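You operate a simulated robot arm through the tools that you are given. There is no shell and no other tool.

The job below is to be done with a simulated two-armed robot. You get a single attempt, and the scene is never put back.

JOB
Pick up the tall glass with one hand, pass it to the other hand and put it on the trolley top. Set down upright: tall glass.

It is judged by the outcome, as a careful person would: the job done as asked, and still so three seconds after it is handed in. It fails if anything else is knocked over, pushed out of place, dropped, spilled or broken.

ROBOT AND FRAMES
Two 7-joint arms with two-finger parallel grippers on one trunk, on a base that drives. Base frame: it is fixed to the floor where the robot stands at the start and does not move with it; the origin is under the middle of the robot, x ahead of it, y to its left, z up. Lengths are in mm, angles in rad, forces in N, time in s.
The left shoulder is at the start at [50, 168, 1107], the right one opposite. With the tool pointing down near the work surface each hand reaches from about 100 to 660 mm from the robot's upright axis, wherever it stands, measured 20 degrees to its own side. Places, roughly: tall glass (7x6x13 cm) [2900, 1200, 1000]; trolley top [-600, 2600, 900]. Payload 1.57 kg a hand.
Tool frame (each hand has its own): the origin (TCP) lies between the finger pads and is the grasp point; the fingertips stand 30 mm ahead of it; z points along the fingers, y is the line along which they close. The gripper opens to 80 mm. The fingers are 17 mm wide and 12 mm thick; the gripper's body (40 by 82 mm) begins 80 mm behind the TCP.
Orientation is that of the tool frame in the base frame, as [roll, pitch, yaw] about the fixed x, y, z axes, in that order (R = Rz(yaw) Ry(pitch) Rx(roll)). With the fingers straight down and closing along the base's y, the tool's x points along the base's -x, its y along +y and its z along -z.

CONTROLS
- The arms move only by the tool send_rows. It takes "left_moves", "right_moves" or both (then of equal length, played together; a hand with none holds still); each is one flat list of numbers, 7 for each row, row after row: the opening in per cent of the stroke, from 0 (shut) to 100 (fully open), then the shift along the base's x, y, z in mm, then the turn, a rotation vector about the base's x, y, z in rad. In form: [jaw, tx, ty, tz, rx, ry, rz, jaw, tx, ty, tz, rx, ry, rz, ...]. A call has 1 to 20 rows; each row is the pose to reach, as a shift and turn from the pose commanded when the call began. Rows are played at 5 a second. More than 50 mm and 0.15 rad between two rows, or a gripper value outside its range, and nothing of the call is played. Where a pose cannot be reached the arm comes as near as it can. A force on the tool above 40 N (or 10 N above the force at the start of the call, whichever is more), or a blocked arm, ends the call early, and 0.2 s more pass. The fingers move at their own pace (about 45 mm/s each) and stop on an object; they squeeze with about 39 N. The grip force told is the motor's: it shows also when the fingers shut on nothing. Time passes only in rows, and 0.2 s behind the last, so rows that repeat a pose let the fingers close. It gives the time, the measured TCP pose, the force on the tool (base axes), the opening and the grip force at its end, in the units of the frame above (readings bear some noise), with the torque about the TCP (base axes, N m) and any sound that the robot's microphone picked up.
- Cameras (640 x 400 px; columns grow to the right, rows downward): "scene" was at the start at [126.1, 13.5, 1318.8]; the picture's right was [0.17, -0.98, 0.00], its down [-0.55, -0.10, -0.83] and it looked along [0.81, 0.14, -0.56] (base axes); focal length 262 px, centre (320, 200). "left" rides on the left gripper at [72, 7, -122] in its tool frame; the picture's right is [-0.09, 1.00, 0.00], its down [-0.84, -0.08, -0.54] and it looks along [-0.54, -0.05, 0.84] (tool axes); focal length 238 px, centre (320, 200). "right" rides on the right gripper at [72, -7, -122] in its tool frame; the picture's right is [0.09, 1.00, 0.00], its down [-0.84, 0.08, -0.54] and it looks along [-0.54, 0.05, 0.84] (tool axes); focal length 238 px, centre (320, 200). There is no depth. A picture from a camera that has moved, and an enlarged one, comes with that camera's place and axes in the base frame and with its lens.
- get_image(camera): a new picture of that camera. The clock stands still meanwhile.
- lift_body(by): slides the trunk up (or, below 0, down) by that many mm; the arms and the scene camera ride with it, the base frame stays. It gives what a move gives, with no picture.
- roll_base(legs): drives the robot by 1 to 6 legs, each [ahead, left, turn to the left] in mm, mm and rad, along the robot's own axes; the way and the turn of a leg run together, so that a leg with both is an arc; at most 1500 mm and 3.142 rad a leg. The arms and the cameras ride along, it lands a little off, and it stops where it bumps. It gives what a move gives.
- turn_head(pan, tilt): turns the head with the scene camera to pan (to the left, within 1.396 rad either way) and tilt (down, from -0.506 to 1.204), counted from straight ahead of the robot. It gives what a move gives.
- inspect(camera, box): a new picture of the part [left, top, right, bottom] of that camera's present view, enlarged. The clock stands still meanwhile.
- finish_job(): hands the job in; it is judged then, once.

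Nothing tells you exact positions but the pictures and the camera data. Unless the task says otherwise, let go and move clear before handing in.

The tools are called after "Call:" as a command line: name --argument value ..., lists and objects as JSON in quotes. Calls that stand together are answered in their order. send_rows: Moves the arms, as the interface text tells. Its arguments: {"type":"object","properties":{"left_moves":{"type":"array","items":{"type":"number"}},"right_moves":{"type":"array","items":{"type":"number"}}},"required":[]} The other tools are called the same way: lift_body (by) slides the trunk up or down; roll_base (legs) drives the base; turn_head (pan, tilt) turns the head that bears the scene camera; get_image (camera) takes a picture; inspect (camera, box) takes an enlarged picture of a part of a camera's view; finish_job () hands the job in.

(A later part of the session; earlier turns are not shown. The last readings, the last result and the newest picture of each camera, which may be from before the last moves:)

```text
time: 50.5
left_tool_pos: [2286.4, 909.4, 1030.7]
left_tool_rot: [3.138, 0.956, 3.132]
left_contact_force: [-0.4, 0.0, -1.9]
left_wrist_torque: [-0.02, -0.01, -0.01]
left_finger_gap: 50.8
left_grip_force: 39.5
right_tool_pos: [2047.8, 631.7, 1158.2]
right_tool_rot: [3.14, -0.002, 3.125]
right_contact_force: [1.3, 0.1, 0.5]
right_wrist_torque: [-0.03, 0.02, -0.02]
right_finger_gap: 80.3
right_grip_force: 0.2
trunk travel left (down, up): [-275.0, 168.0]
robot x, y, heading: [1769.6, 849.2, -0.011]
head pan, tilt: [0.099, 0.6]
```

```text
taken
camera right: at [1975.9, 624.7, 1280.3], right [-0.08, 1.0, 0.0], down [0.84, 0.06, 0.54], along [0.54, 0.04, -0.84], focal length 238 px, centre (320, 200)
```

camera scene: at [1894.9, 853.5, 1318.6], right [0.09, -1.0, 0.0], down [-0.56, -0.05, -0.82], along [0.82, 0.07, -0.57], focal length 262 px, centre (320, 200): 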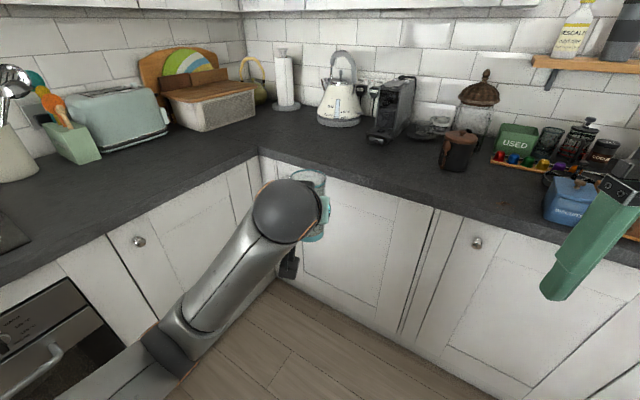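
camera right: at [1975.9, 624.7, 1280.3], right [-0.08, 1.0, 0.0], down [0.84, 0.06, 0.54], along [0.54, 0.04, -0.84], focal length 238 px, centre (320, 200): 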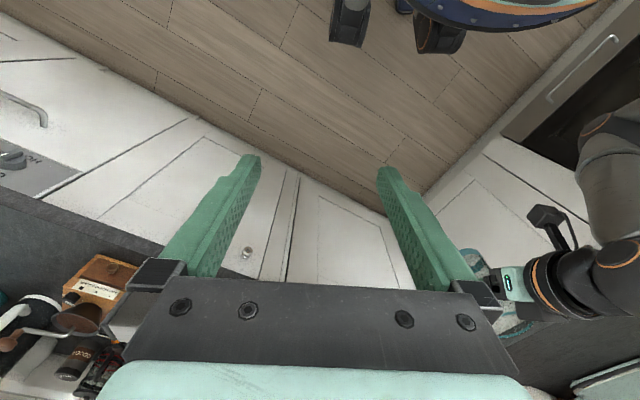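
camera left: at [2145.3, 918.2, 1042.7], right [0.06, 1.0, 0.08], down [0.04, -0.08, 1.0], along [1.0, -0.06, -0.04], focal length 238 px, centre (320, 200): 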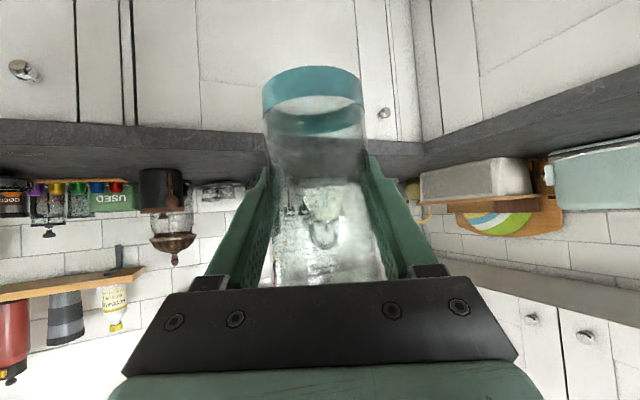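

The glass is still held upright at about (2287, 910), left TCP z 1031. I'll bring the right hand around the front-right and over the glass, fingers down.

Call:
send_rows --right_moves '[100, 40, 0, 8, 0, 0, 0, 100, 80, 0, 16, 0, 0, 0, 100, 120, 0, 24, 0, 0, 0, 100, 160, 0, 32, 0, 0, 0, 100, 200, 0, 40, 0, 0, 0, 100, 240, 0, 47, 0, 0, 0, 100, 240, 40, 47, 0, 0, 0, 100, 240, 80, 47, 0, 0, 0, 100, 240, 120, 47, 0, 0, 0, 100, 240, 160, 47, 0, 0, 0, 100, 240, 200, 47, 0, 0, 0]'

Call:
get_image --camera "scene"

Call:
get_image --camera "right"

```text
time: 52.9
left_tool_pos: [2286.0, 910.0, 1031.1]
left_tool_rot: [3.139, 0.954, 3.133]
left_contact_force: [-0.5, -0.3, -1.5]
left_wrist_torque: [0.01, -0.05, -0.02]
left_finger_gap: 51.1
left_grip_force: 39.1
right_tool_pos: [2271.6, 806.5, 1199.8]
right_tool_rot: [3.139, 0.002, 3.125]
right_contact_force: [-0.6, 0.2, 0.5]
right_wrist_torque: [0.0, -0.02, 0.01]
right_finger_gap: 79.8
right_grip_force: 0.1
right hand out of reach, approached as far as the arm can: row 10, 11
trunk travel left (down, up): [-275.0, 168.0]
robot x, y, heading: [1766.1, 849.6, -0.013]
head pan, tilt: [0.099, 0.6]
```

```text
taken
camera scene: at [1895.0, 852.8, 1318.6], right [0.09, -1.0, 0.0], down [-0.56, -0.05, -0.82], along [0.82, 0.07, -0.57], focal length 262 px, centre (320, 200)
```

scene: 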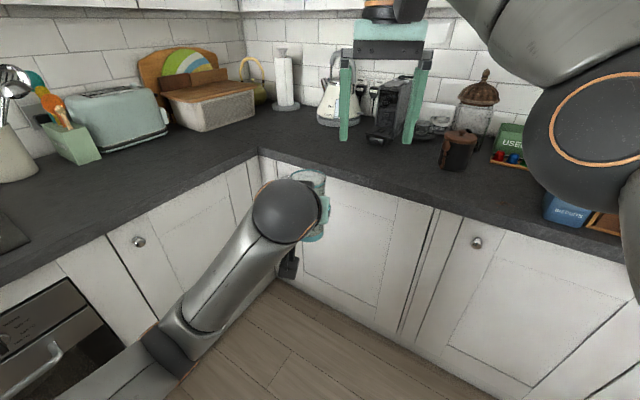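

```text
taken
camera right: at [2200.2, 800.8, 1321.4], right [-0.08, 1.0, 0.0], down [0.84, 0.06, 0.54], along [0.54, 0.04, -0.84], focal length 238 px, centre (320, 200)
```

right: 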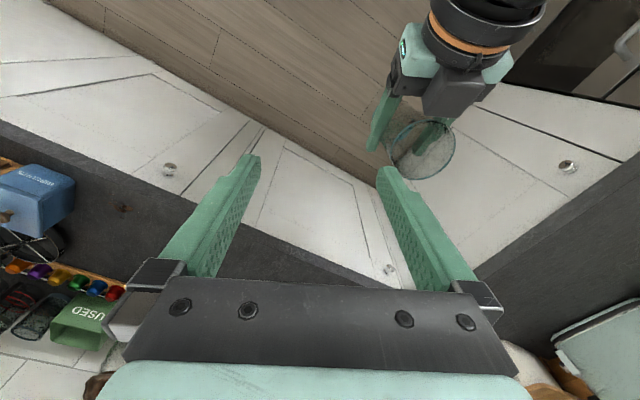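

The right hand is at its reach limit that high up. I'll lower the glass and bring it nearer and toward the middle.

Call:
send_rows --left_moves '[0, -15, -20, -35, 0, 0, 0, 0, -30, -40, -70, 0, 0, 0, 0, -45, -60, -100, 0, 0, 0, 0, -45, -60, -100, 0, 0, 0]'

Call:
send_rows --right_moves '[100, -10, 0, -30, 0, 0, 0, 100, -20, 0, -60, 0, 0, 0, 100, -30, 0, -90, 0, 0, 0]'

Call:
get_image --camera "scene"

Call:
get_image --camera "right"

```text
time: 53.9
left_tool_pos: [2249.5, 862.9, 936.2]
left_tool_rot: [3.097, 0.982, 3.119]
left_contact_force: [-0.7, -0.4, -2.3]
left_wrist_torque: [0.02, -0.01, -0.01]
left_finger_gap: 50.7
left_grip_force: 38.8
right_tool_pos: [2272.3, 807.6, 1199.9]
right_tool_rot: [3.137, 0.001, 3.124]
right_contact_force: [-0.2, -0.9, 0.7]
right_wrist_torque: [0.0, 0.0, 0.01]
right_finger_gap: 80.1
right_grip_force: 0.0
trunk travel left (down, up): [-275.0, 168.0]
robot x, y, heading: [1770.8, 848.1, -0.007]
head pan, tilt: [0.099, 0.6]
```

```text
time: 54.7
left_tool_pos: [2248.8, 863.0, 933.2]
left_tool_rot: [3.094, 0.978, 3.115]
left_contact_force: [-0.1, -0.8, -1.7]
left_wrist_torque: [0.02, 0.03, 0.0]
left_finger_gap: 51.1
left_grip_force: 39.1
right_tool_pos: [2242.9, 806.9, 1110.2]
right_tool_rot: [3.136, 0.0, 3.125]
right_contact_force: [-0.6, 0.3, -0.3]
right_wrist_torque: [-0.02, 0.05, 0.0]
right_finger_gap: 79.9
right_grip_force: 0.1
trunk travel left (down, up): [-275.0, 168.0]
robot x, y, heading: [1765.0, 843.9, -0.011]
head pan, tilt: [0.099, 0.6]
```

```text
taken
camera scene: at [1895.1, 853.3, 1318.6], right [0.09, -1.0, 0.0], down [-0.56, -0.05, -0.82], along [0.82, 0.07, -0.57], focal length 262 px, centre (320, 200)
```

scene: 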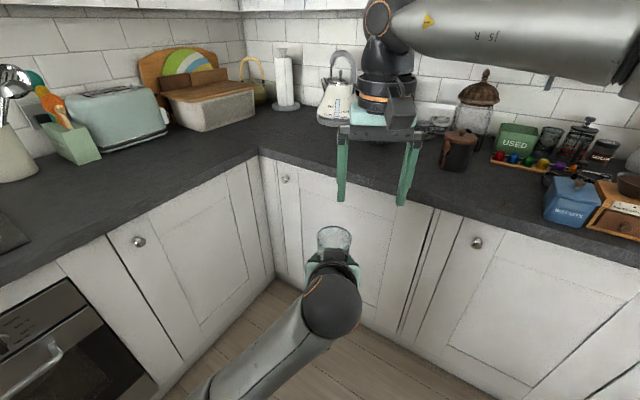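

```text
taken
camera right: at [2171.1, 800.3, 1231.1], right [-0.08, 1.0, 0.0], down [0.84, 0.06, 0.54], along [0.54, 0.04, -0.84], focal length 238 px, centre (320, 200)
```

right: 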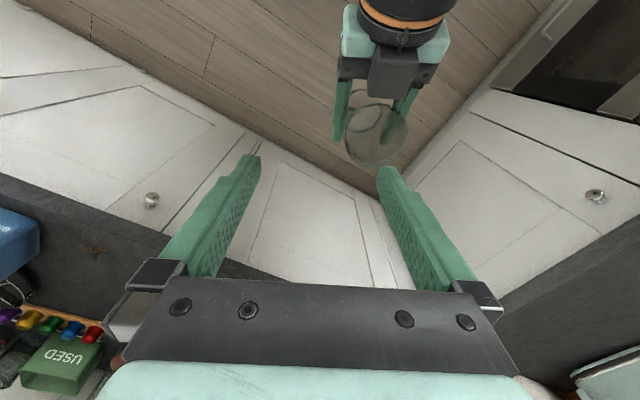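

The left wrist is near a limit and has tilted slightly. I'll ease it back outward to restore the exact orientation.

Call:
send_rows --left_moves '[0, 12, 15, 10, 0, 0, 0, 0, 25, 30, 20, 0, 0, 0, 0, 25, 30, 20, 0, 0, 0]'

```text
time: 55.5
left_tool_pos: [2268.4, 894.3, 940.3]
left_tool_rot: [3.08, 0.947, 3.104]
left_contact_force: [-0.3, 0.1, -2.2]
left_wrist_torque: [0.0, 0.01, -0.01]
left_finger_gap: 50.9
left_grip_force: 39.2
right_tool_pos: [2242.2, 806.6, 1108.9]
right_tool_rot: [3.137, 0.001, 3.127]
right_contact_force: [0.5, -0.3, 0.0]
right_wrist_torque: [0.0, 0.01, 0.03]
right_finger_gap: 79.8
right_grip_force: 0.1
trunk travel left (down, up): [-275.0, 168.0]
robot x, y, heading: [1767.1, 845.5, -0.013]
head pan, tilt: [0.099, 0.6]
```

Orientation is still off a little; I'll raise the left hand to get away from that limit.

Call:
send_rows --left_moves '[0, 5, 10, 25, 0, 0, 0, 0, 10, 20, 50, 0, 0, 0, 0, 10, 20, 70, 0, 0, 0, 0, 10, 20, 70, 0, 0, 0]'

Call:
get_image --camera "scene"

```text
time: 56.7
left_tool_pos: [2287.5, 937.6, 1013.3]
left_tool_rot: [3.005, 0.963, 3.085]
left_contact_force: [0.0, 0.0, -2.1]
left_wrist_torque: [-0.03, -0.02, -0.01]
left_finger_gap: 51.4
left_grip_force: 39.1
right_tool_pos: [2242.6, 806.3, 1109.5]
right_tool_rot: [3.139, -0.001, 3.125]
right_contact_force: [-0.1, -0.4, -0.7]
right_wrist_torque: [0.02, 0.03, 0.04]
right_finger_gap: 79.9
right_grip_force: 0.0
trunk travel left (down, up): [-275.0, 168.0]
robot x, y, heading: [1764.4, 848.2, -0.014]
head pan, tilt: [0.099, 0.6]
stopped in row 4 (left hand): the arm was blocked; the commanded pose is now the measured one
```

```text
taken
camera scene: at [1894.9, 853.5, 1318.6], right [0.09, -1.0, 0.0], down [-0.56, -0.05, -0.82], along [0.82, 0.07, -0.57], focal length 262 px, centre (320, 200)
```

scene: 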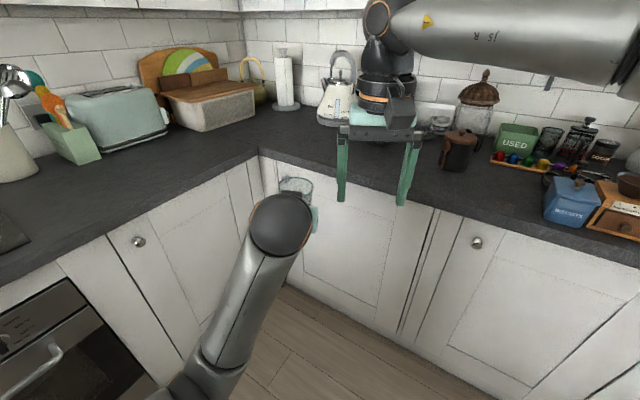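

The arm reported being blocked and the hand tilted ~5°. I'll look down at the left elbow before correcting.

Call:
turn_head --pan 0.7 --tilt 1.0

Call:
get_image --camera "scene"

Call:
get_image --camera "left"

```text
time: 57.7
left_tool_pos: [2288.1, 937.3, 1012.5]
left_tool_rot: [3.003, 0.964, 3.086]
left_contact_force: [0.5, -0.3, -1.2]
left_wrist_torque: [0.01, -0.02, -0.04]
left_finger_gap: 50.9
left_grip_force: 38.9
right_tool_pos: [2241.6, 805.8, 1109.6]
right_tool_rot: [3.136, 0.0, 3.126]
right_contact_force: [-0.1, 0.0, -0.1]
right_wrist_torque: [0.02, -0.01, -0.01]
right_finger_gap: 80.0
right_grip_force: 0.1
trunk travel left (down, up): [-275.0, 168.0]
robot x, y, heading: [1769.8, 849.8, -0.009]
head pan, tilt: [0.7, 1.0]
```

```text
taken
camera scene: at [1860.6, 889.9, 1286.6], right [0.64, -0.77, 0.0], down [-0.65, -0.53, -0.54], along [0.42, 0.34, -0.84], focal length 262 px, centre (320, 200)
```

scene: 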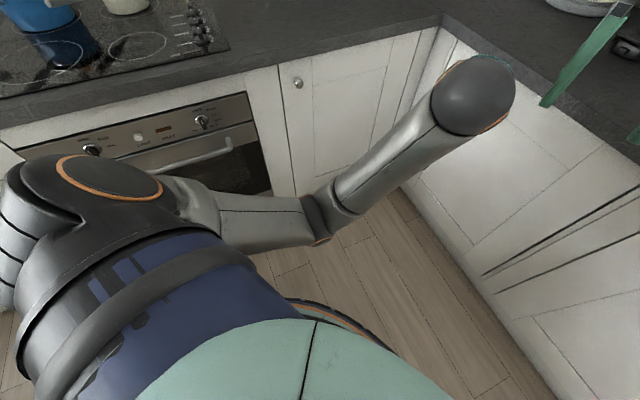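

```text
taken
camera left: at [2146.6, 935.5, 1023.6], right [0.0, 0.99, 0.15], down [0.04, -0.15, 0.99], along [1.0, 0.01, -0.04], focal length 238 px, centre (320, 200)
```

left: 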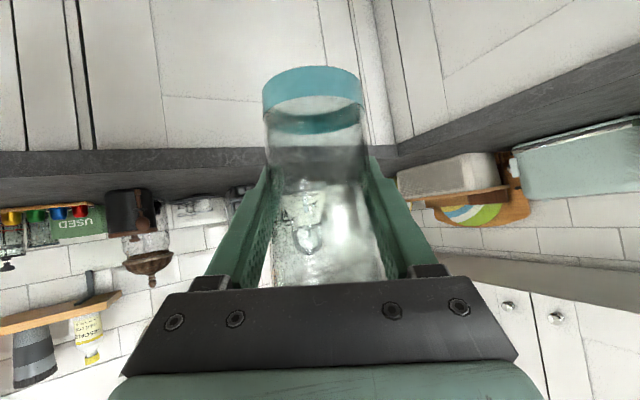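

No collision is visible, so it is probably a wrist joint limit. I'll level the hand and yaw it inward (pointing right-forward), which suits the left arm better near the middle.

Call:
send_rows --left_moves '[0, 0, -5, 5, -0.038, 0.002, -0.031, 0, -4, -10, 10, -0.076, 0.004, -0.063, 0, -8, -14, 14, -0.0755, 0.009, -0.183, 0, -12, -18, 19, -0.075, 0.013, -0.303, 0, -16, -22, 19, -0.074, 0.018, -0.423, 0, -20, -27, 19, -0.073, 0.023, -0.563, 0, -20, -27, 19, -0.073, 0.023, -0.563]'

```text
time: 59.3
left_tool_pos: [2268.7, 909.7, 1031.2]
left_tool_rot: [-3.141, 0.96, 2.633]
left_contact_force: [0.3, 0.3, -2.4]
left_wrist_torque: [0.02, 0.01, 0.01]
left_finger_gap: 51.0
left_grip_force: 39.4
right_tool_pos: [2242.3, 805.9, 1109.3]
right_tool_rot: [3.137, 0.0, 3.127]
right_contact_force: [0.4, -0.5, -1.1]
right_wrist_torque: [-0.01, -0.02, -0.02]
right_finger_gap: 80.0
right_grip_force: 0.2
trunk travel left (down, up): [-275.0, 168.0]
robot x, y, heading: [1768.3, 853.3, -0.013]
head pan, tilt: [0.7, 1.0]
```

Orientation is exact again. I'll raise the right hand out of the way, then bring the left hand a little closer and more central, yawing in further.

Call:
send_rows --right_moves '[100, 0, -10, 35, 0, 0, 0, 100, 0, -20, 70, 0, 0, 0, 100, 0, -20, 80, 0, 0, 0]'

Call:
send_rows --left_moves '[0, -10, -14, -5, 0, 0, -0.1, 0, -20, -28, -10, 0, 0, -0.2, 0, -30, -42, -15, 0, 0, -0.2, 0, -30, -42, -15, 0, 0, -0.2]'

```text
time: 60.1
left_tool_pos: [2267.4, 910.6, 1031.7]
left_tool_rot: [3.141, 0.961, 2.631]
left_contact_force: [0.6, -0.4, -2.6]
left_wrist_torque: [0.02, 0.0, -0.03]
left_finger_gap: 51.1
left_grip_force: 39.0
right_tool_pos: [2240.5, 787.1, 1190.7]
right_tool_rot: [3.14, 0.0, 3.126]
right_contact_force: [0.2, 0.6, -0.4]
right_wrist_torque: [-0.03, 0.01, -0.02]
right_finger_gap: 79.8
right_grip_force: 0.0
trunk travel left (down, up): [-275.0, 168.0]
robot x, y, heading: [1770.4, 846.9, -0.007]
head pan, tilt: [0.7, 1.0]
```

```text
time: 61.1
left_tool_pos: [2236.9, 868.7, 1017.2]
left_tool_rot: [3.139, 0.959, 2.433]
left_contact_force: [-0.7, 0.3, -1.4]
left_wrist_torque: [0.0, -0.01, 0.01]
left_finger_gap: 51.1
left_grip_force: 39.1
right_tool_pos: [2242.0, 787.2, 1191.0]
right_tool_rot: [3.141, 0.0, 3.126]
right_contact_force: [0.6, 0.4, -0.4]
right_wrist_torque: [-0.02, -0.04, 0.03]
right_finger_gap: 79.8
right_grip_force: 0.0
trunk travel left (down, up): [-275.0, 168.0]
robot x, y, heading: [1766.8, 848.1, -0.006]
head pan, tilt: [0.7, 1.0]
```

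Still level, glass at about (2237, 869). Now I'll turn the right hand to match the left hand's closing line and move it above the glass.

Call:
send_rows --right_moves '[100, 0, 0, 0, 0, 0, -0.139, 100, 0, 0, 0, 0, 0, -0.277, 100, 0, 0, 0, 0, 0, -0.416, 100, 0, 0, 0, 0, 0, -0.554, 100, 0, 0, 0, 0, 0, -0.693, 100, -2, 25, 0, 0, 0, -0.693, 100, -4, 50, 0, 0, 0, -0.693, 100, -4, 50, 0, 0, 0, -0.693]'

Call:
turn_head --pan 0.0 --tilt 0.7

Call:
get_image --camera "scene"

Call:
get_image --camera "right"

```text
time: 62.9
left_tool_pos: [2237.7, 867.8, 1016.4]
left_tool_rot: [3.139, 0.96, 2.433]
left_contact_force: [-0.3, -0.4, -1.8]
left_wrist_torque: [-0.02, -0.02, -0.03]
left_finger_gap: 50.7
left_grip_force: 38.7
right_tool_pos: [2239.9, 835.5, 1189.3]
right_tool_rot: [3.139, 0.0, 2.434]
right_contact_force: [0.2, -0.1, 0.0]
right_wrist_torque: [0.01, -0.01, -0.01]
right_finger_gap: 80.0
right_grip_force: 0.1
trunk travel left (down, up): [-275.0, 168.0]
robot x, y, heading: [1769.1, 843.1, -0.01]
head pan, tilt: [0.7, 1.0]
```

```text
time: 63.9
left_tool_pos: [2236.7, 866.8, 1016.7]
left_tool_rot: [3.14, 0.96, 2.433]
left_contact_force: [1.1, -0.2, -1.8]
left_wrist_torque: [-0.03, -0.03, 0.01]
left_finger_gap: 51.0
left_grip_force: 38.6
right_tool_pos: [2239.0, 835.5, 1190.3]
right_tool_rot: [3.139, -0.001, 2.433]
right_contact_force: [0.1, -0.4, 0.7]
right_wrist_torque: [0.01, 0.02, 0.0]
right_finger_gap: 79.9
right_grip_force: 0.1
trunk travel left (down, up): [-275.0, 168.0]
robot x, y, heading: [1767.4, 845.6, -0.014]
head pan, tilt: [0.0, 0.7]
```

```text
taken
camera scene: at [1891.7, 844.8, 1309.9], right [-0.01, -1.0, 0.0], down [-0.64, 0.01, -0.76], along [0.76, -0.01, -0.64], focal length 262 px, centre (320, 200)
```

scene: 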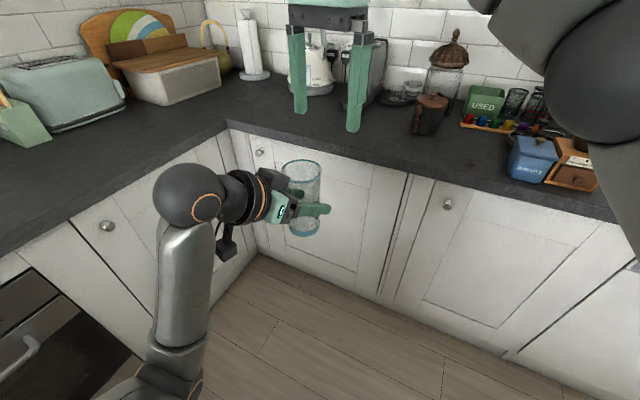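

```text
taken
camera right: at [2180.8, 877.3, 1311.1], right [0.58, 0.82, 0.0], down [0.68, -0.49, 0.54], along [0.44, -0.31, -0.84], focal length 238 px, centre (320, 200)
```

right: 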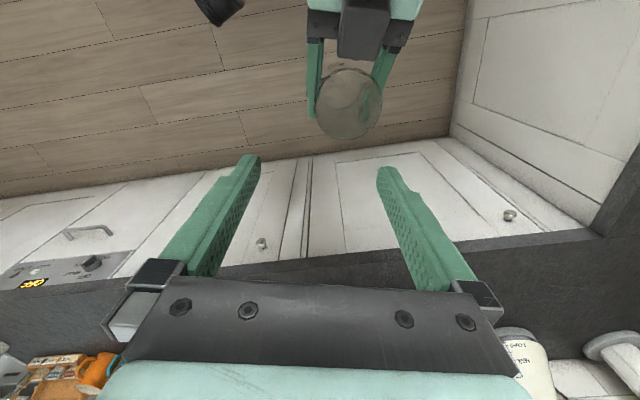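

Both hands and the glass are clearly visible. I'll zoom in to measure the rim position from both cameras.

Call:
inspect --camera "scene" --box '[220, 100, 380, 260]'

Call:
inspect --camera "right" --box '[280, 40, 420, 160]'

```text
2.50 times, centred on (300, 180) of scene
camera zoom: at [1891.7, 844.8, 1309.9], right [-0.01, -1.0, 0.0], down [-0.64, 0.01, -0.76], along [0.76, -0.01, -0.64], focal length 654 px, centre (370, 250)
```

zoom: 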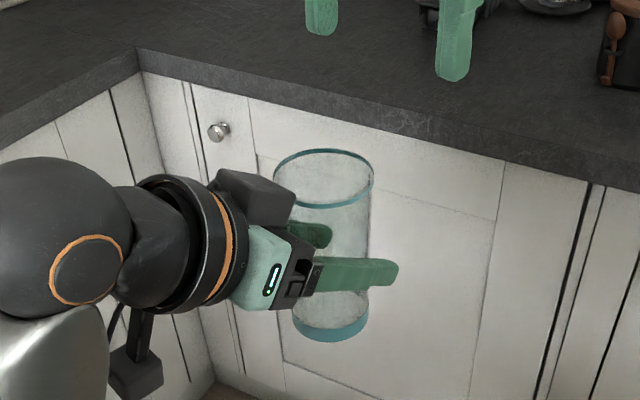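

```text
3.33 times, centred on (350, 100) of right
camera zoom: at [2180.8, 877.3, 1311.1], right [0.58, 0.82, 0.0], down [0.68, -0.49, 0.54], along [0.44, -0.31, -0.84], focal length 794 px, centre (220, 533)
```

zoom: 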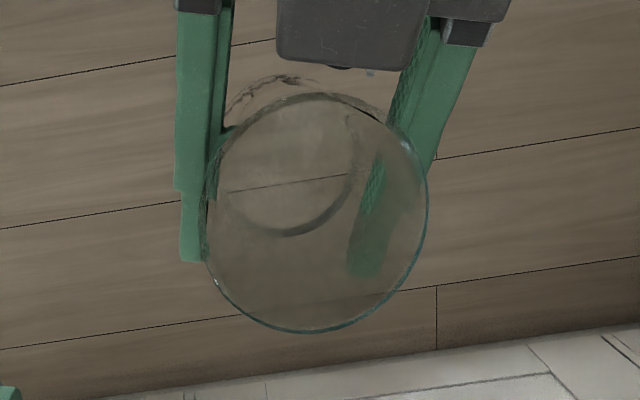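

The two cameras agree: rim centre ≈ (2230, 872, 1084). I'll centre the right hand over it and check before descending.

Call:
send_rows --right_moves '[100, -3, 17, 0, 0, 0, 0, 100, -6, 34, 0, 0, 0, 0, 100, -6, 34, -35, 0, 0, 0, 100, -6, 34, -35, 0, 0, 0]'

Call:
get_image --camera "right"

Call:
inspect --camera "scene" --box '[200, 60, 400, 260]'

```text
time: 64.9
left_tool_pos: [2237.8, 868.2, 1016.1]
left_tool_rot: [3.138, 0.96, 2.433]
left_contact_force: [-0.6, -0.3, -1.9]
left_wrist_torque: [0.0, -0.01, -0.01]
left_finger_gap: 51.0
left_grip_force: 39.2
right_tool_pos: [2233.2, 870.0, 1155.5]
right_tool_rot: [3.138, 0.0, 2.432]
right_contact_force: [0.1, -0.2, 0.8]
right_wrist_torque: [0.0, -0.01, 0.01]
right_finger_gap: 79.9
right_grip_force: 0.1
trunk travel left (down, up): [-275.0, 168.0]
robot x, y, heading: [1767.1, 850.1, -0.011]
head pan, tilt: [0.0, 0.7]
```

```text
taken
camera right: at [2174.5, 911.4, 1276.3], right [0.58, 0.82, 0.0], down [0.68, -0.49, 0.54], along [0.44, -0.31, -0.84], focal length 238 px, centre (320, 200)
```

right: 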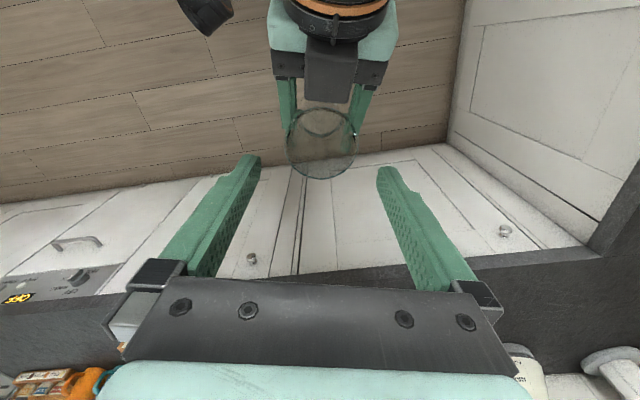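

```text
2.00 times, centred on (300, 160) of scene
camera zoom: at [1891.7, 844.8, 1310.0], right [-0.01, -1.0, 0.0], down [-0.64, 0.01, -0.76], along [0.76, -0.01, -0.64], focal length 523 px, centre (360, 280)
```

zoom: 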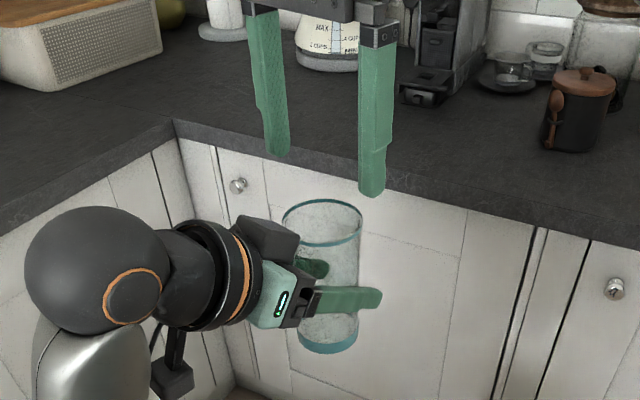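

Alignment is good (about 1 mm lateral error). Descending 80 mm over the upper part of the glass, fingers open.

Call:
send_rows --right_moves '[100, 0, 0, -20, 0, 0, 0, 100, 0, 0, -40, 0, 0, 0, 100, 0, 0, -55, 0, 0, 0, 100, 0, 0, -70, 0, 0, 0, 100, 0, 0, -80, 0, 0, 0, 100, 0, 0, -80, 0, 0, 0]'

Call:
get_image --camera "right"

Call:
inspect --camera "scene" --box '[200, 60, 400, 260]'

```text
time: 66.3
left_tool_pos: [2237.1, 867.9, 1016.7]
left_tool_rot: [3.141, 0.959, 2.432]
left_contact_force: [0.9, -0.4, -2.3]
left_wrist_torque: [0.0, 0.01, 0.0]
left_finger_gap: 51.2
left_grip_force: 38.6
right_tool_pos: [2233.0, 871.3, 1075.4]
right_tool_rot: [3.138, -0.002, 2.433]
right_contact_force: [-0.2, 0.0, -0.1]
right_wrist_torque: [-0.03, 0.0, -0.03]
right_finger_gap: 80.0
right_grip_force: 0.1
trunk travel left (down, up): [-275.0, 168.0]
robot x, y, heading: [1766.7, 847.0, -0.01]
head pan, tilt: [0.0, 0.7]
```

```text
taken
camera right: at [2173.8, 912.0, 1196.6], right [0.58, 0.82, 0.0], down [0.68, -0.49, 0.54], along [0.44, -0.31, -0.84], focal length 238 px, centre (320, 200)
```

right: 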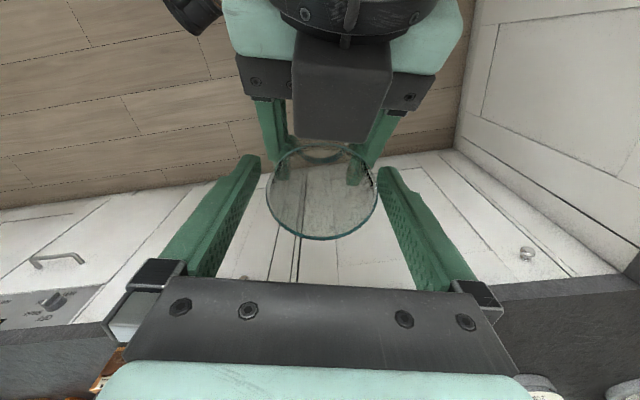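

```text
2.00 times, centred on (300, 160) of scene
camera zoom: at [1891.7, 844.7, 1310.0], right [-0.01, -1.0, 0.0], down [-0.64, 0.01, -0.76], along [0.76, -0.01, -0.64], focal length 523 px, centre (360, 280)
```

zoom: 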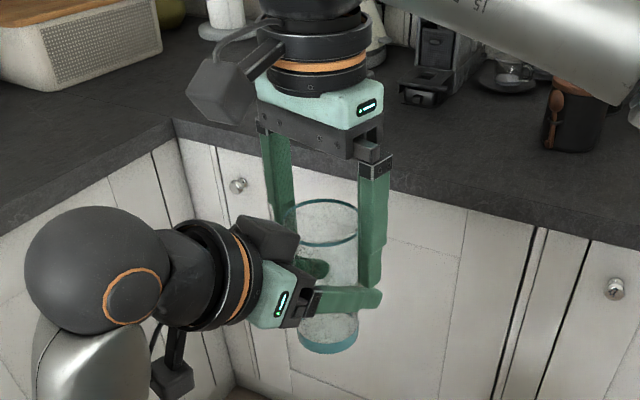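

The right fingers straddle the upper glass, just above the left fingers. I'll raise 3 mm for margin and close the right gripper.

Call:
send_rows --right_moves '[100, 0, 0, 3, 0, 0, 0, 85, 0, 0, 3, 0, 0, 0, 0, 0, 0, 3, 0, 0, 0, 0, 0, 0, 3, 0, 0, 0, 0, 0, 0, 3, 0, 0, 0, 0, 0, 0, 3, 0, 0, 0]'

Call:
get_image --camera "right"

Call:
inspect --camera "scene" --box '[200, 60, 400, 260]'

```text
time: 67.7
left_tool_pos: [2236.7, 868.3, 1017.6]
left_tool_rot: [3.14, 0.962, 2.43]
left_contact_force: [-8.9, -4.5, -1.6]
left_wrist_torque: [0.17, -0.42, 0.02]
left_finger_gap: 51.2
left_grip_force: 38.8
right_tool_pos: [2232.0, 870.0, 1078.6]
right_tool_rot: [3.135, 0.0, 2.433]
right_contact_force: [8.4, 5.0, -0.4]
right_wrist_torque: [0.12, -0.05, 0.01]
right_finger_gap: 53.3
right_grip_force: 38.9
trunk travel left (down, up): [-275.0, 168.0]
robot x, y, heading: [1770.1, 844.7, -0.008]
head pan, tilt: [0.0, 0.7]
```

```text
taken
camera right: at [2173.8, 912.0, 1199.5], right [0.58, 0.82, 0.0], down [0.68, -0.49, 0.54], along [0.44, -0.31, -0.84], focal length 238 px, centre (320, 200)
```

right: 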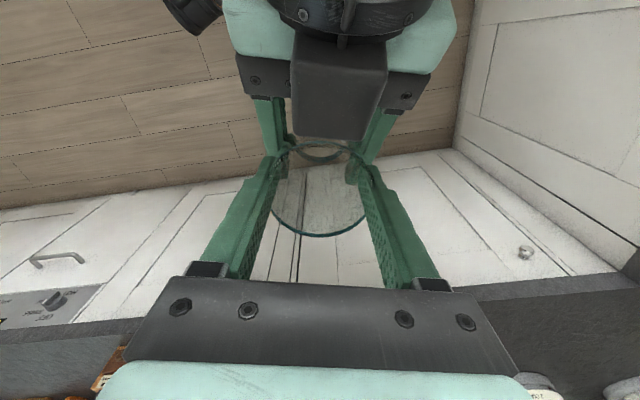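

```text
2.00 times, centred on (300, 160) of scene
camera zoom: at [1891.7, 844.7, 1309.9], right [-0.01, -1.0, 0.0], down [-0.64, 0.01, -0.76], along [0.76, -0.01, -0.64], focal length 523 px, centre (360, 280)
```

zoom: 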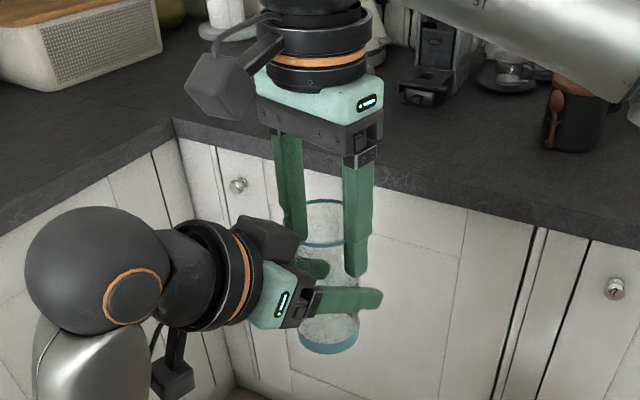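

Both hands hold the glass (right 39 N, 53 mm gap). Now I'll open the left gripper and check that the right one keeps the glass.

Call:
send_rows --left_moves '[70, 0, 0, 0, 0, 0, 0, 80, 0, 0, 0, 0, 0, 0, 100, 0, 0, 0, 0, 0, 0, 100, 0, 0, 0, 0, 0, 0, 100, 0, 0, 0, 0, 0, 0]'

Call:
get_image --camera "right"

Call:
inspect --camera "scene" --box '[200, 60, 400, 260]'

Call:
get_image --camera "left"

```text
time: 68.9
left_tool_pos: [2237.4, 868.1, 1016.5]
left_tool_rot: [3.139, 0.963, 2.432]
left_contact_force: [-0.3, 0.0, -0.8]
left_wrist_torque: [-0.03, 0.0, -0.03]
left_finger_gap: 79.9
left_grip_force: 0.1
right_tool_pos: [2231.7, 870.5, 1077.0]
right_tool_rot: [3.139, -0.001, 2.431]
right_contact_force: [0.0, 0.3, 0.5]
right_wrist_torque: [0.05, 0.02, 0.02]
right_finger_gap: 53.3
right_grip_force: 39.2
trunk travel left (down, up): [-275.0, 168.0]
robot x, y, heading: [1769.0, 846.8, -0.007]
head pan, tilt: [0.0, 0.7]
```

```text
taken
camera right: at [2173.6, 911.9, 1199.4], right [0.58, 0.82, 0.0], down [0.69, -0.49, 0.54], along [0.44, -0.31, -0.84], focal length 238 px, centre (320, 200)
```

right: 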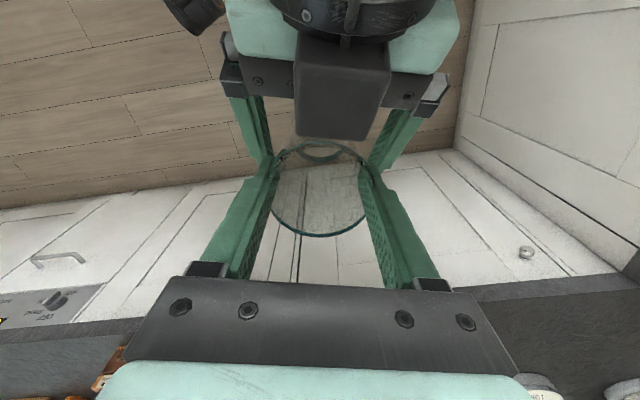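

```text
2.00 times, centred on (300, 160) of scene
camera zoom: at [1891.7, 844.7, 1309.9], right [-0.01, -1.0, 0.0], down [-0.64, 0.01, -0.76], along [0.76, -0.01, -0.64], focal length 523 px, centre (360, 280)
```

zoom: 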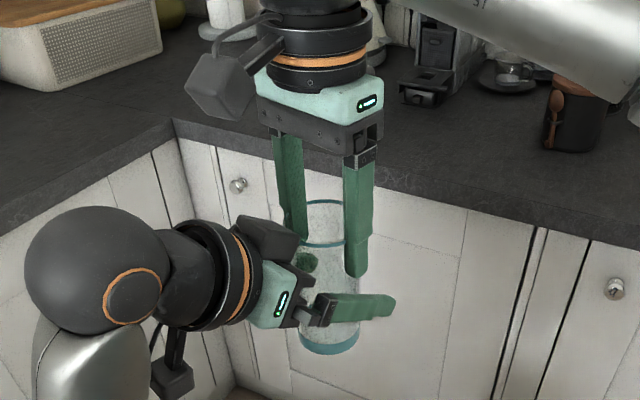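

```text
taken
camera left: at [2134.5, 965.1, 1027.8], right [0.69, 0.72, 0.08], down [-0.02, -0.08, 1.0], along [0.73, -0.69, -0.04], focal length 238 px, centre (320, 200)
```

left: 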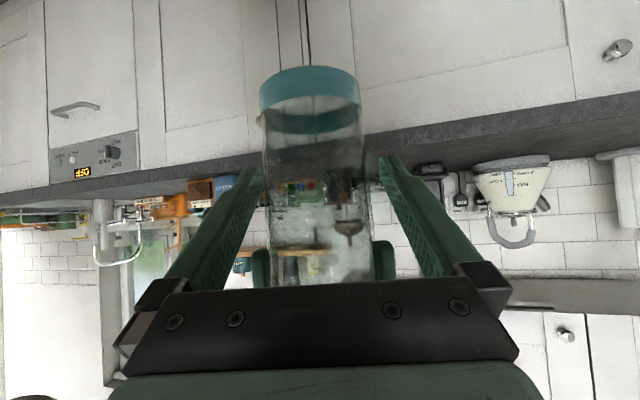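

The right hand holds the glass firmly on its own. I'll nudge the left hand 3 mm sideways to centre it, then withdraw it horizontally backward.

Call:
send_rows --left_moves '[100, -2, -2, 0, 0, 0, 0, 100, -13, 7, 0, 0, 0, 0, 100, -25, 17, 0, 0, 0, 0, 100, -40, 30, 0, 0, 0, 0, 100, -55, 43, 0, 0, 0, 0, 100, -70, 56, 0, 0, 0, 0]'

Call:
get_image --camera "scene"

Call:
get_image --camera "left"

```text
time: 70.3
left_tool_pos: [2165.7, 922.8, 1015.8]
left_tool_rot: [3.141, 0.962, 2.432]
left_contact_force: [-0.3, 0.2, 0.5]
left_wrist_torque: [-0.01, -0.02, 0.0]
left_finger_gap: 80.3
left_grip_force: 0.2
right_tool_pos: [2232.1, 870.2, 1078.7]
right_tool_rot: [3.14, 0.0, 2.434]
right_contact_force: [-0.2, -0.3, -0.4]
right_wrist_torque: [-0.01, -0.01, 0.03]
right_finger_gap: 53.0
right_grip_force: 39.1
trunk travel left (down, up): [-275.0, 168.0]
robot x, y, heading: [1766.3, 847.1, -0.009]
head pan, tilt: [0.0, 0.7]
```

```text
taken
camera scene: at [1891.6, 844.8, 1310.0], right [-0.01, -1.0, 0.0], down [-0.64, 0.01, -0.76], along [0.76, -0.01, -0.64], focal length 262 px, centre (320, 200)
```

scene: 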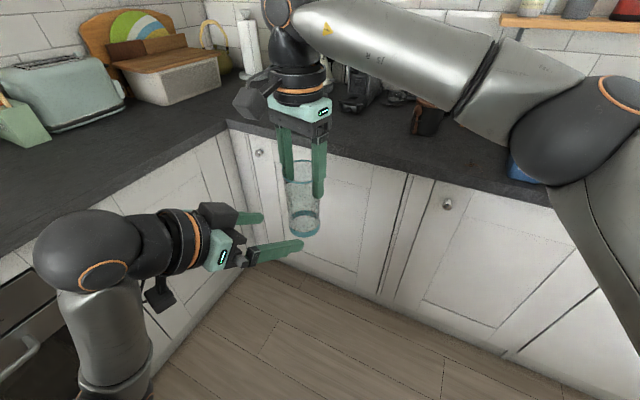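

```text
taken
camera left: at [2063.4, 1021.0, 1027.5], right [0.69, 0.72, 0.08], down [-0.02, -0.08, 1.0], along [0.73, -0.69, -0.04], focal length 238 px, centre (320, 200)
```

left: 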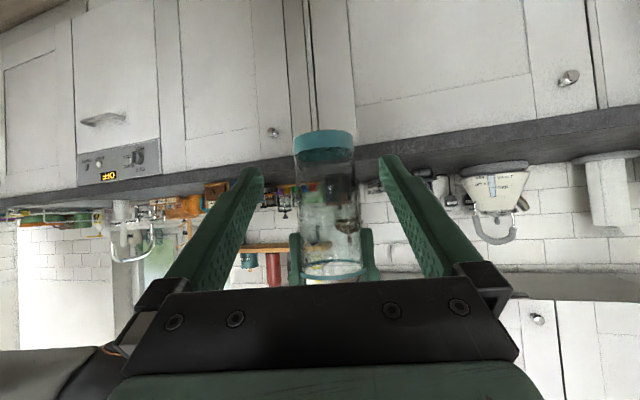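

The left hand is clear and the handover is done. I'll tuck the left arm to its side and bring the right hand with the glass closer for driving.

Call:
send_rows --left_moves '[100, -5, 35, 0, 0, 0, 0, 100, -5, 75, 20, 0, 0, 0, 100, -5, 115, 40, 0, 0, 0, 100, -5, 155, 60, 0, 0, 0, 100, -5, 190, 80, 0, 0, 0]'

Call:
send_rows --right_moves '[0, -10, -35, 15, 0, 0, 0, 0, -20, -70, 30, 0, 0, 0, 0, -30, -105, 45, 0, 0, 0, 0, -40, -140, 60, 0, 0, 0, 0, -50, -170, 70, 0, 0, 0]'

Call:
turn_head --pan 1.39 --tilt 0.35

Call:
get_image --camera "scene"

```text
time: 71.5
left_tool_pos: [2161.4, 1113.2, 1097.5]
left_tool_rot: [3.141, 0.963, 2.432]
left_contact_force: [0.2, -0.1, -0.6]
left_wrist_torque: [-0.01, 0.01, -0.01]
left_finger_gap: 80.2
left_grip_force: 0.1
left hand out of reach, approached as far as the arm can: row 1
right_tool_pos: [2231.4, 870.8, 1077.8]
right_tool_rot: [3.138, 0.001, 2.432]
right_contact_force: [-0.3, -0.4, 0.1]
right_wrist_torque: [0.02, 0.0, 0.0]
right_finger_gap: 53.4
right_grip_force: 39.0
trunk travel left (down, up): [-275.0, 168.0]
robot x, y, heading: [1767.4, 847.1, -0.014]
head pan, tilt: [0.0, 0.7]
```

```text
time: 72.7
left_tool_pos: [2161.7, 1112.7, 1098.0]
left_tool_rot: [3.139, 0.964, 2.429]
left_contact_force: [1.0, 0.8, -1.1]
left_wrist_torque: [-0.03, 0.03, -0.01]
left_finger_gap: 79.8
left_grip_force: 0.1
right_tool_pos: [2181.2, 700.1, 1146.9]
right_tool_rot: [3.14, -0.001, 2.433]
right_contact_force: [0.0, -0.8, -2.7]
right_wrist_torque: [-0.01, 0.0, 0.04]
right_finger_gap: 53.2
right_grip_force: 39.2
trunk travel left (down, up): [-275.0, 168.0]
robot x, y, heading: [1764.2, 846.3, -0.008]
head pan, tilt: [0.0, 0.7]
```

```text
time: 74.3
left_tool_pos: [2161.9, 1112.1, 1097.4]
left_tool_rot: [3.139, 0.962, 2.435]
left_contact_force: [0.2, -0.4, 0.3]
left_wrist_torque: [0.03, -0.06, 0.02]
left_finger_gap: 80.1
left_grip_force: 0.0
right_tool_pos: [2181.0, 701.9, 1146.9]
right_tool_rot: [3.138, -0.001, 2.432]
right_contact_force: [0.3, -0.5, -2.3]
right_wrist_torque: [0.0, 0.02, -0.03]
right_finger_gap: 53.3
right_grip_force: 39.1
trunk travel left (down, up): [-275.0, 168.0]
robot x, y, heading: [1764.7, 848.5, -0.012]
head pan, tilt: [1.389, 0.351]
```

```text
taken
camera scene: at [1824.6, 936.9, 1341.3], right [0.98, -0.19, 0.0], down [-0.07, -0.34, -0.94], along [0.18, 0.92, -0.34], focal length 262 px, centre (320, 200)
```

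scene: 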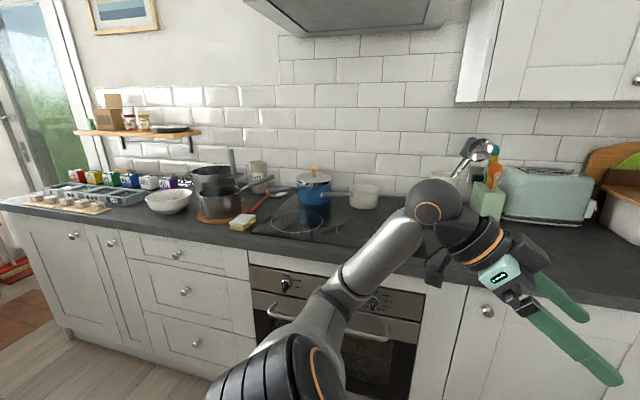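

The room is rotated about -26° to the base frame; the trolley's front edge runs from about (-659, 1895) to (-190, 2880), with a free area near (-540, 2516). I'll turn to face the trolley squarely and drive most of the way.

Call:
turn_head --pan 0.0 --tilt 0.35

Call:
roll_base --legs '[[0, 0, 2.69]]'

Call:
get_image --camera "scene"

```text
time: 75.8
left_tool_pos: [2161.6, 1113.0, 1097.7]
left_tool_rot: [3.139, 0.961, 2.433]
left_contact_force: [-0.3, 0.2, -0.1]
left_wrist_torque: [0.01, 0.0, 0.0]
left_finger_gap: 80.3
left_grip_force: 0.1
right_tool_pos: [2181.2, 701.0, 1147.3]
right_tool_rot: [-3.141, 0.0, 2.432]
right_contact_force: [0.3, 0.0, -1.1]
right_wrist_torque: [0.0, 0.01, 0.01]
right_finger_gap: 53.2
right_grip_force: 39.0
trunk travel left (down, up): [-275.0, 168.0]
robot x, y, heading: [1768.7, 847.3, -0.008]
head pan, tilt: [0.0, 0.351]
```

```text
time: 82.5
left_tool_pos: [1296.6, 784.7, 1098.9]
left_tool_rot: [3.141, 0.958, -1.166]
left_contact_force: [0.3, 0.7, -1.5]
left_wrist_torque: [-0.01, 0.02, -0.01]
left_finger_gap: 79.8
left_grip_force: 0.1
right_tool_pos: [1460.3, 1162.2, 1147.4]
right_tool_rot: [3.139, -0.001, -1.164]
right_contact_force: [0.1, 0.4, -1.6]
right_wrist_torque: [-0.01, -0.03, -0.02]
right_finger_gap: 53.0
right_grip_force: 39.3
trunk travel left (down, up): [-275.0, 168.0]
robot x, y, heading: [1768.9, 849.4, 2.675]
head pan, tilt: [0.0, 0.351]
```

```text
taken
camera scene: at [1647.7, 905.9, 1341.3], right [0.45, 0.89, 0.0], down [0.31, -0.15, -0.94], along [-0.84, 0.42, -0.34], focal length 262 px, centre (320, 200)
```

scene: 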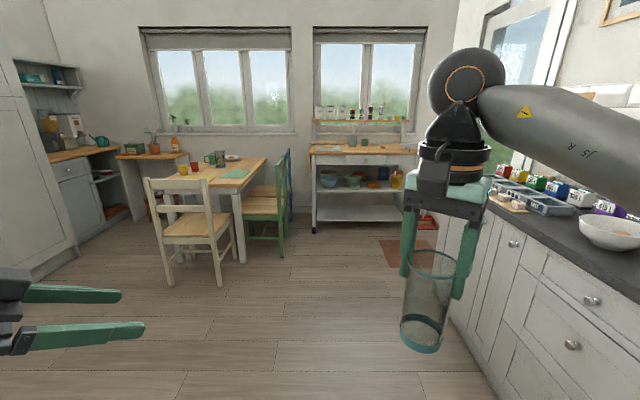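

The trolley is straight ahead to the right. Driving most of the way along the clear floor, then I'll look again.

Call:
roll_base --legs '[[1450, -60, 0], [400, -230, 0]]'

Call:
turn_head --pan -0.1 --tilt 0.55

Call:
get_image --camera "scene"

```text
time: 92.1
left_tool_pos: [-224.3, 1877.9, 1098.1]
left_tool_rot: [3.14, 0.959, -1.171]
left_contact_force: [-0.8, -0.7, 0.7]
left_wrist_torque: [-0.01, 0.02, -0.02]
left_finger_gap: 79.6
left_grip_force: 0.1
right_tool_pos: [-58.5, 2255.7, 1146.8]
right_tool_rot: [3.14, -0.001, -1.171]
right_contact_force: [0.4, -0.5, -2.6]
right_wrist_torque: [0.0, 0.02, 0.02]
right_finger_gap: 53.0
right_grip_force: 39.3
trunk travel left (down, up): [-275.0, 168.0]
robot x, y, heading: [246.1, 1939.2, 2.67]
head pan, tilt: [0.0, 0.351]
```

```text
time: 92.8
left_tool_pos: [-224.1, 1877.1, 1097.6]
left_tool_rot: [3.14, 0.963, -1.172]
left_contact_force: [-0.1, 0.0, 0.4]
left_wrist_torque: [0.02, 0.04, -0.02]
left_finger_gap: 80.0
left_grip_force: 0.0
right_tool_pos: [-57.9, 2253.7, 1146.9]
right_tool_rot: [3.14, -0.001, -1.171]
right_contact_force: [-0.7, -0.4, -1.8]
right_wrist_torque: [0.01, 0.03, 0.03]
right_finger_gap: 53.1
right_grip_force: 39.2
trunk travel left (down, up): [-275.0, 168.0]
robot x, y, heading: [247.8, 1935.7, 2.669]
head pan, tilt: [-0.099, 0.55]
```

```text
taken
camera scene: at [134.8, 2003.3, 1323.1], right [0.54, 0.84, 0.0], down [0.44, -0.28, -0.85], along [-0.72, 0.46, -0.52], focal length 262 px, centre (320, 200)
```

scene: 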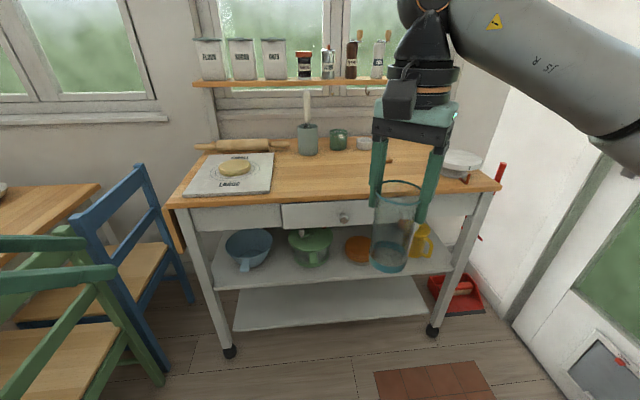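

Trolley top is at z≈890, with front edge from about (-677, 1960) to (-196, 2952). I choose a free spot near (-541, 2539), between the pastry board and cake stand, and drive in so the right hand can reach it.

Call:
roll_base --legs '[[330, -29, 0]]'

Call:
turn_head --pan -0.1 --tilt 0.65

Call:
get_image --camera "scene"

```text
time: 95.0
left_tool_pos: [-502.5, 2052.8, 1097.9]
left_tool_rot: [3.14, 0.961, -1.173]
left_contact_force: [0.2, 0.1, 0.0]
left_wrist_torque: [0.03, 0.01, 0.03]
left_finger_gap: 80.0
left_grip_force: 0.0
right_tool_pos: [-335.9, 2431.1, 1147.1]
right_tool_rot: [3.139, 0.001, -1.173]
right_contact_force: [0.2, 0.6, -2.0]
right_wrist_torque: [0.0, -0.02, -0.02]
right_finger_gap: 53.0
right_grip_force: 39.4
trunk travel left (down, up): [-275.0, 168.0]
robot x, y, heading: [-28.1, 2111.5, 2.668]
head pan, tilt: [-0.099, 0.55]
```

```text
time: 95.7
left_tool_pos: [-501.9, 2053.2, 1098.3]
left_tool_rot: [3.14, 0.962, -1.175]
left_contact_force: [0.1, 0.2, -0.5]
left_wrist_torque: [-0.02, 0.03, -0.01]
left_finger_gap: 79.9
left_grip_force: 0.0
right_tool_pos: [-335.5, 2429.5, 1147.0]
right_tool_rot: [3.14, -0.001, -1.172]
right_contact_force: [0.6, -0.2, -2.0]
right_wrist_torque: [0.02, -0.02, -0.02]
right_finger_gap: 53.0
right_grip_force: 38.3
trunk travel left (down, up): [-275.0, 168.0]
robot x, y, heading: [-28.7, 2113.1, 2.665]
head pan, tilt: [-0.099, 0.649]
```

```text
taken
camera scene: at [-140.2, 2176.6, 1314.3], right [0.54, 0.84, 0.0], down [0.51, -0.33, -0.8], along [-0.67, 0.43, -0.6], focal length 262 px, centre (320, 200)
```

scene: 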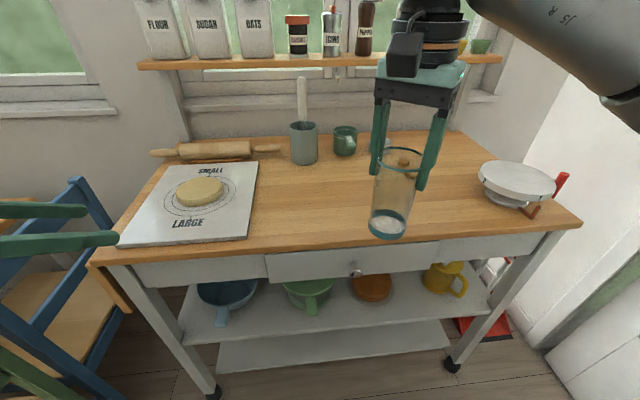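

Geometry confirmed. I'll move 140 mm further in.

Call:
roll_base --legs '[[140, 0, 0]]'

Call:
get_image --camera "scene"

Call:
get_image --camera "right"

```text
time: 97.0
left_tool_pos: [-626.1, 2116.5, 1097.4]
left_tool_rot: [3.139, 0.959, -1.173]
left_contact_force: [0.0, 1.1, -0.7]
left_wrist_torque: [-0.01, 0.0, -0.01]
left_finger_gap: 79.9
left_grip_force: 0.0
right_tool_pos: [-459.4, 2493.1, 1147.1]
right_tool_rot: [3.14, 0.001, -1.173]
right_contact_force: [-1.0, -0.7, -2.0]
right_wrist_torque: [-0.02, -0.01, 0.01]
right_finger_gap: 53.0
right_grip_force: 39.1
trunk travel left (down, up): [-275.0, 168.0]
robot x, y, heading: [-154.2, 2178.5, 2.665]
head pan, tilt: [-0.099, 0.649]
```

```text
taken
camera scene: at [-264.5, 2240.4, 1314.2], right [0.54, 0.84, 0.0], down [0.51, -0.33, -0.8], along [-0.67, 0.43, -0.61], focal length 262 px, centre (320, 200)
```

scene: 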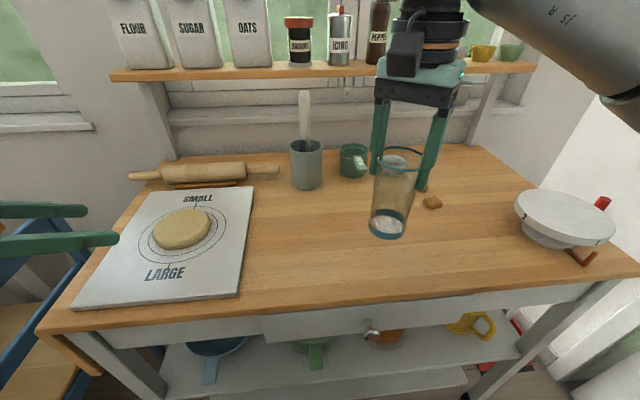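

```text
taken
camera right: at [-424.9, 2429.6, 1269.1], right [-0.88, -0.47, 0.0], down [-0.39, 0.74, 0.54], along [-0.26, 0.48, -0.84], focal length 238 px, centre (320, 200)
```

right: 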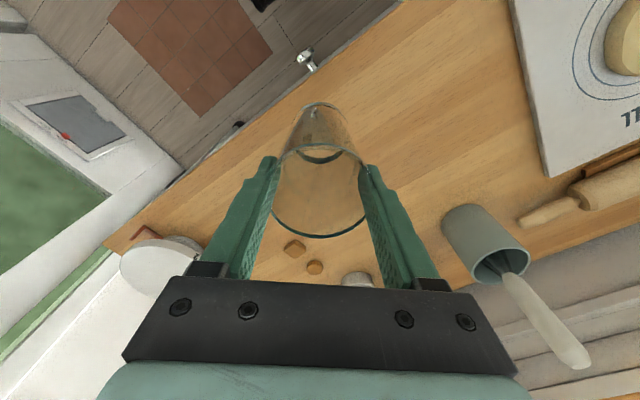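

Right hand is at (-459, 2493); the target spot is 94 mm further in and clear of everything by more than 200 mm. Moving over it and lowering to about 20 mm above the top.

Call:
send_rows --right_moves '[0, -27, 15, 0, 0, 0, 0, 0, -55, 31, 0, 0, 0, 0, 0, -82, 46, 0, 0, 0, 0, 0, -82, 46, -30, 0, 0, 0, 0, -82, 46, -60, 0, 0, 0, 0, -82, 46, -90, 0, 0, 0, 0, -82, 46, -115, 0, 0, 0, 0, -82, 46, -115, 0, 0, 0]'

Call:
get_image --camera "scene"

Call:
inspect --camera "scene" --box '[280, 120, 440, 260]'

```text
time: 98.8
left_tool_pos: [-625.0, 2115.4, 1097.4]
left_tool_rot: [3.141, 0.959, -1.172]
left_contact_force: [0.1, 0.7, 0.0]
left_wrist_torque: [0.01, 0.0, -0.01]
left_finger_gap: 80.0
left_grip_force: 0.0
right_tool_pos: [-541.3, 2538.8, 1032.6]
right_tool_rot: [3.139, 0.0, -1.174]
right_contact_force: [0.0, 1.4, -2.9]
right_wrist_torque: [0.0, 0.0, -0.02]
right_finger_gap: 53.2
right_grip_force: 38.7
trunk travel left (down, up): [-275.0, 168.0]
robot x, y, heading: [-156.6, 2175.4, 2.665]
head pan, tilt: [-0.099, 0.649]
```

```text
taken
camera scene: at [-263.9, 2240.1, 1314.3], right [0.54, 0.84, 0.0], down [0.51, -0.33, -0.8], along [-0.67, 0.43, -0.6], focal length 262 px, centre (320, 200)
```

scene: 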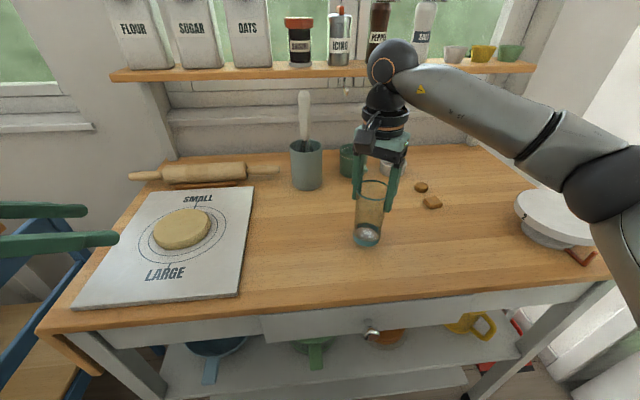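

```text
2.86 times, centred on (360, 190) of scene
camera zoom: at [-263.9, 2240.1, 1314.3], right [0.54, 0.84, 0.0], down [0.51, -0.33, -0.8], along [-0.67, 0.43, -0.6], focal length 748 px, centre (206, 229)
```

zoom: 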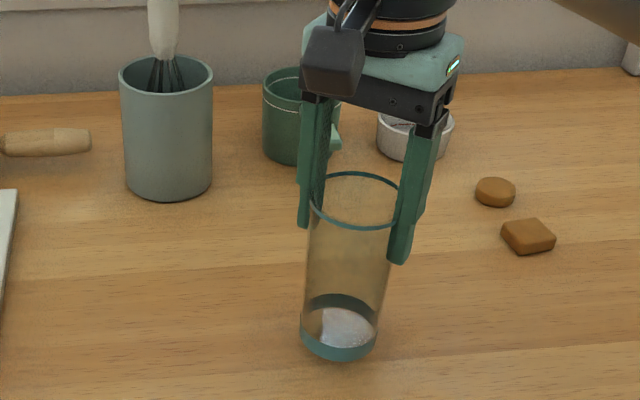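

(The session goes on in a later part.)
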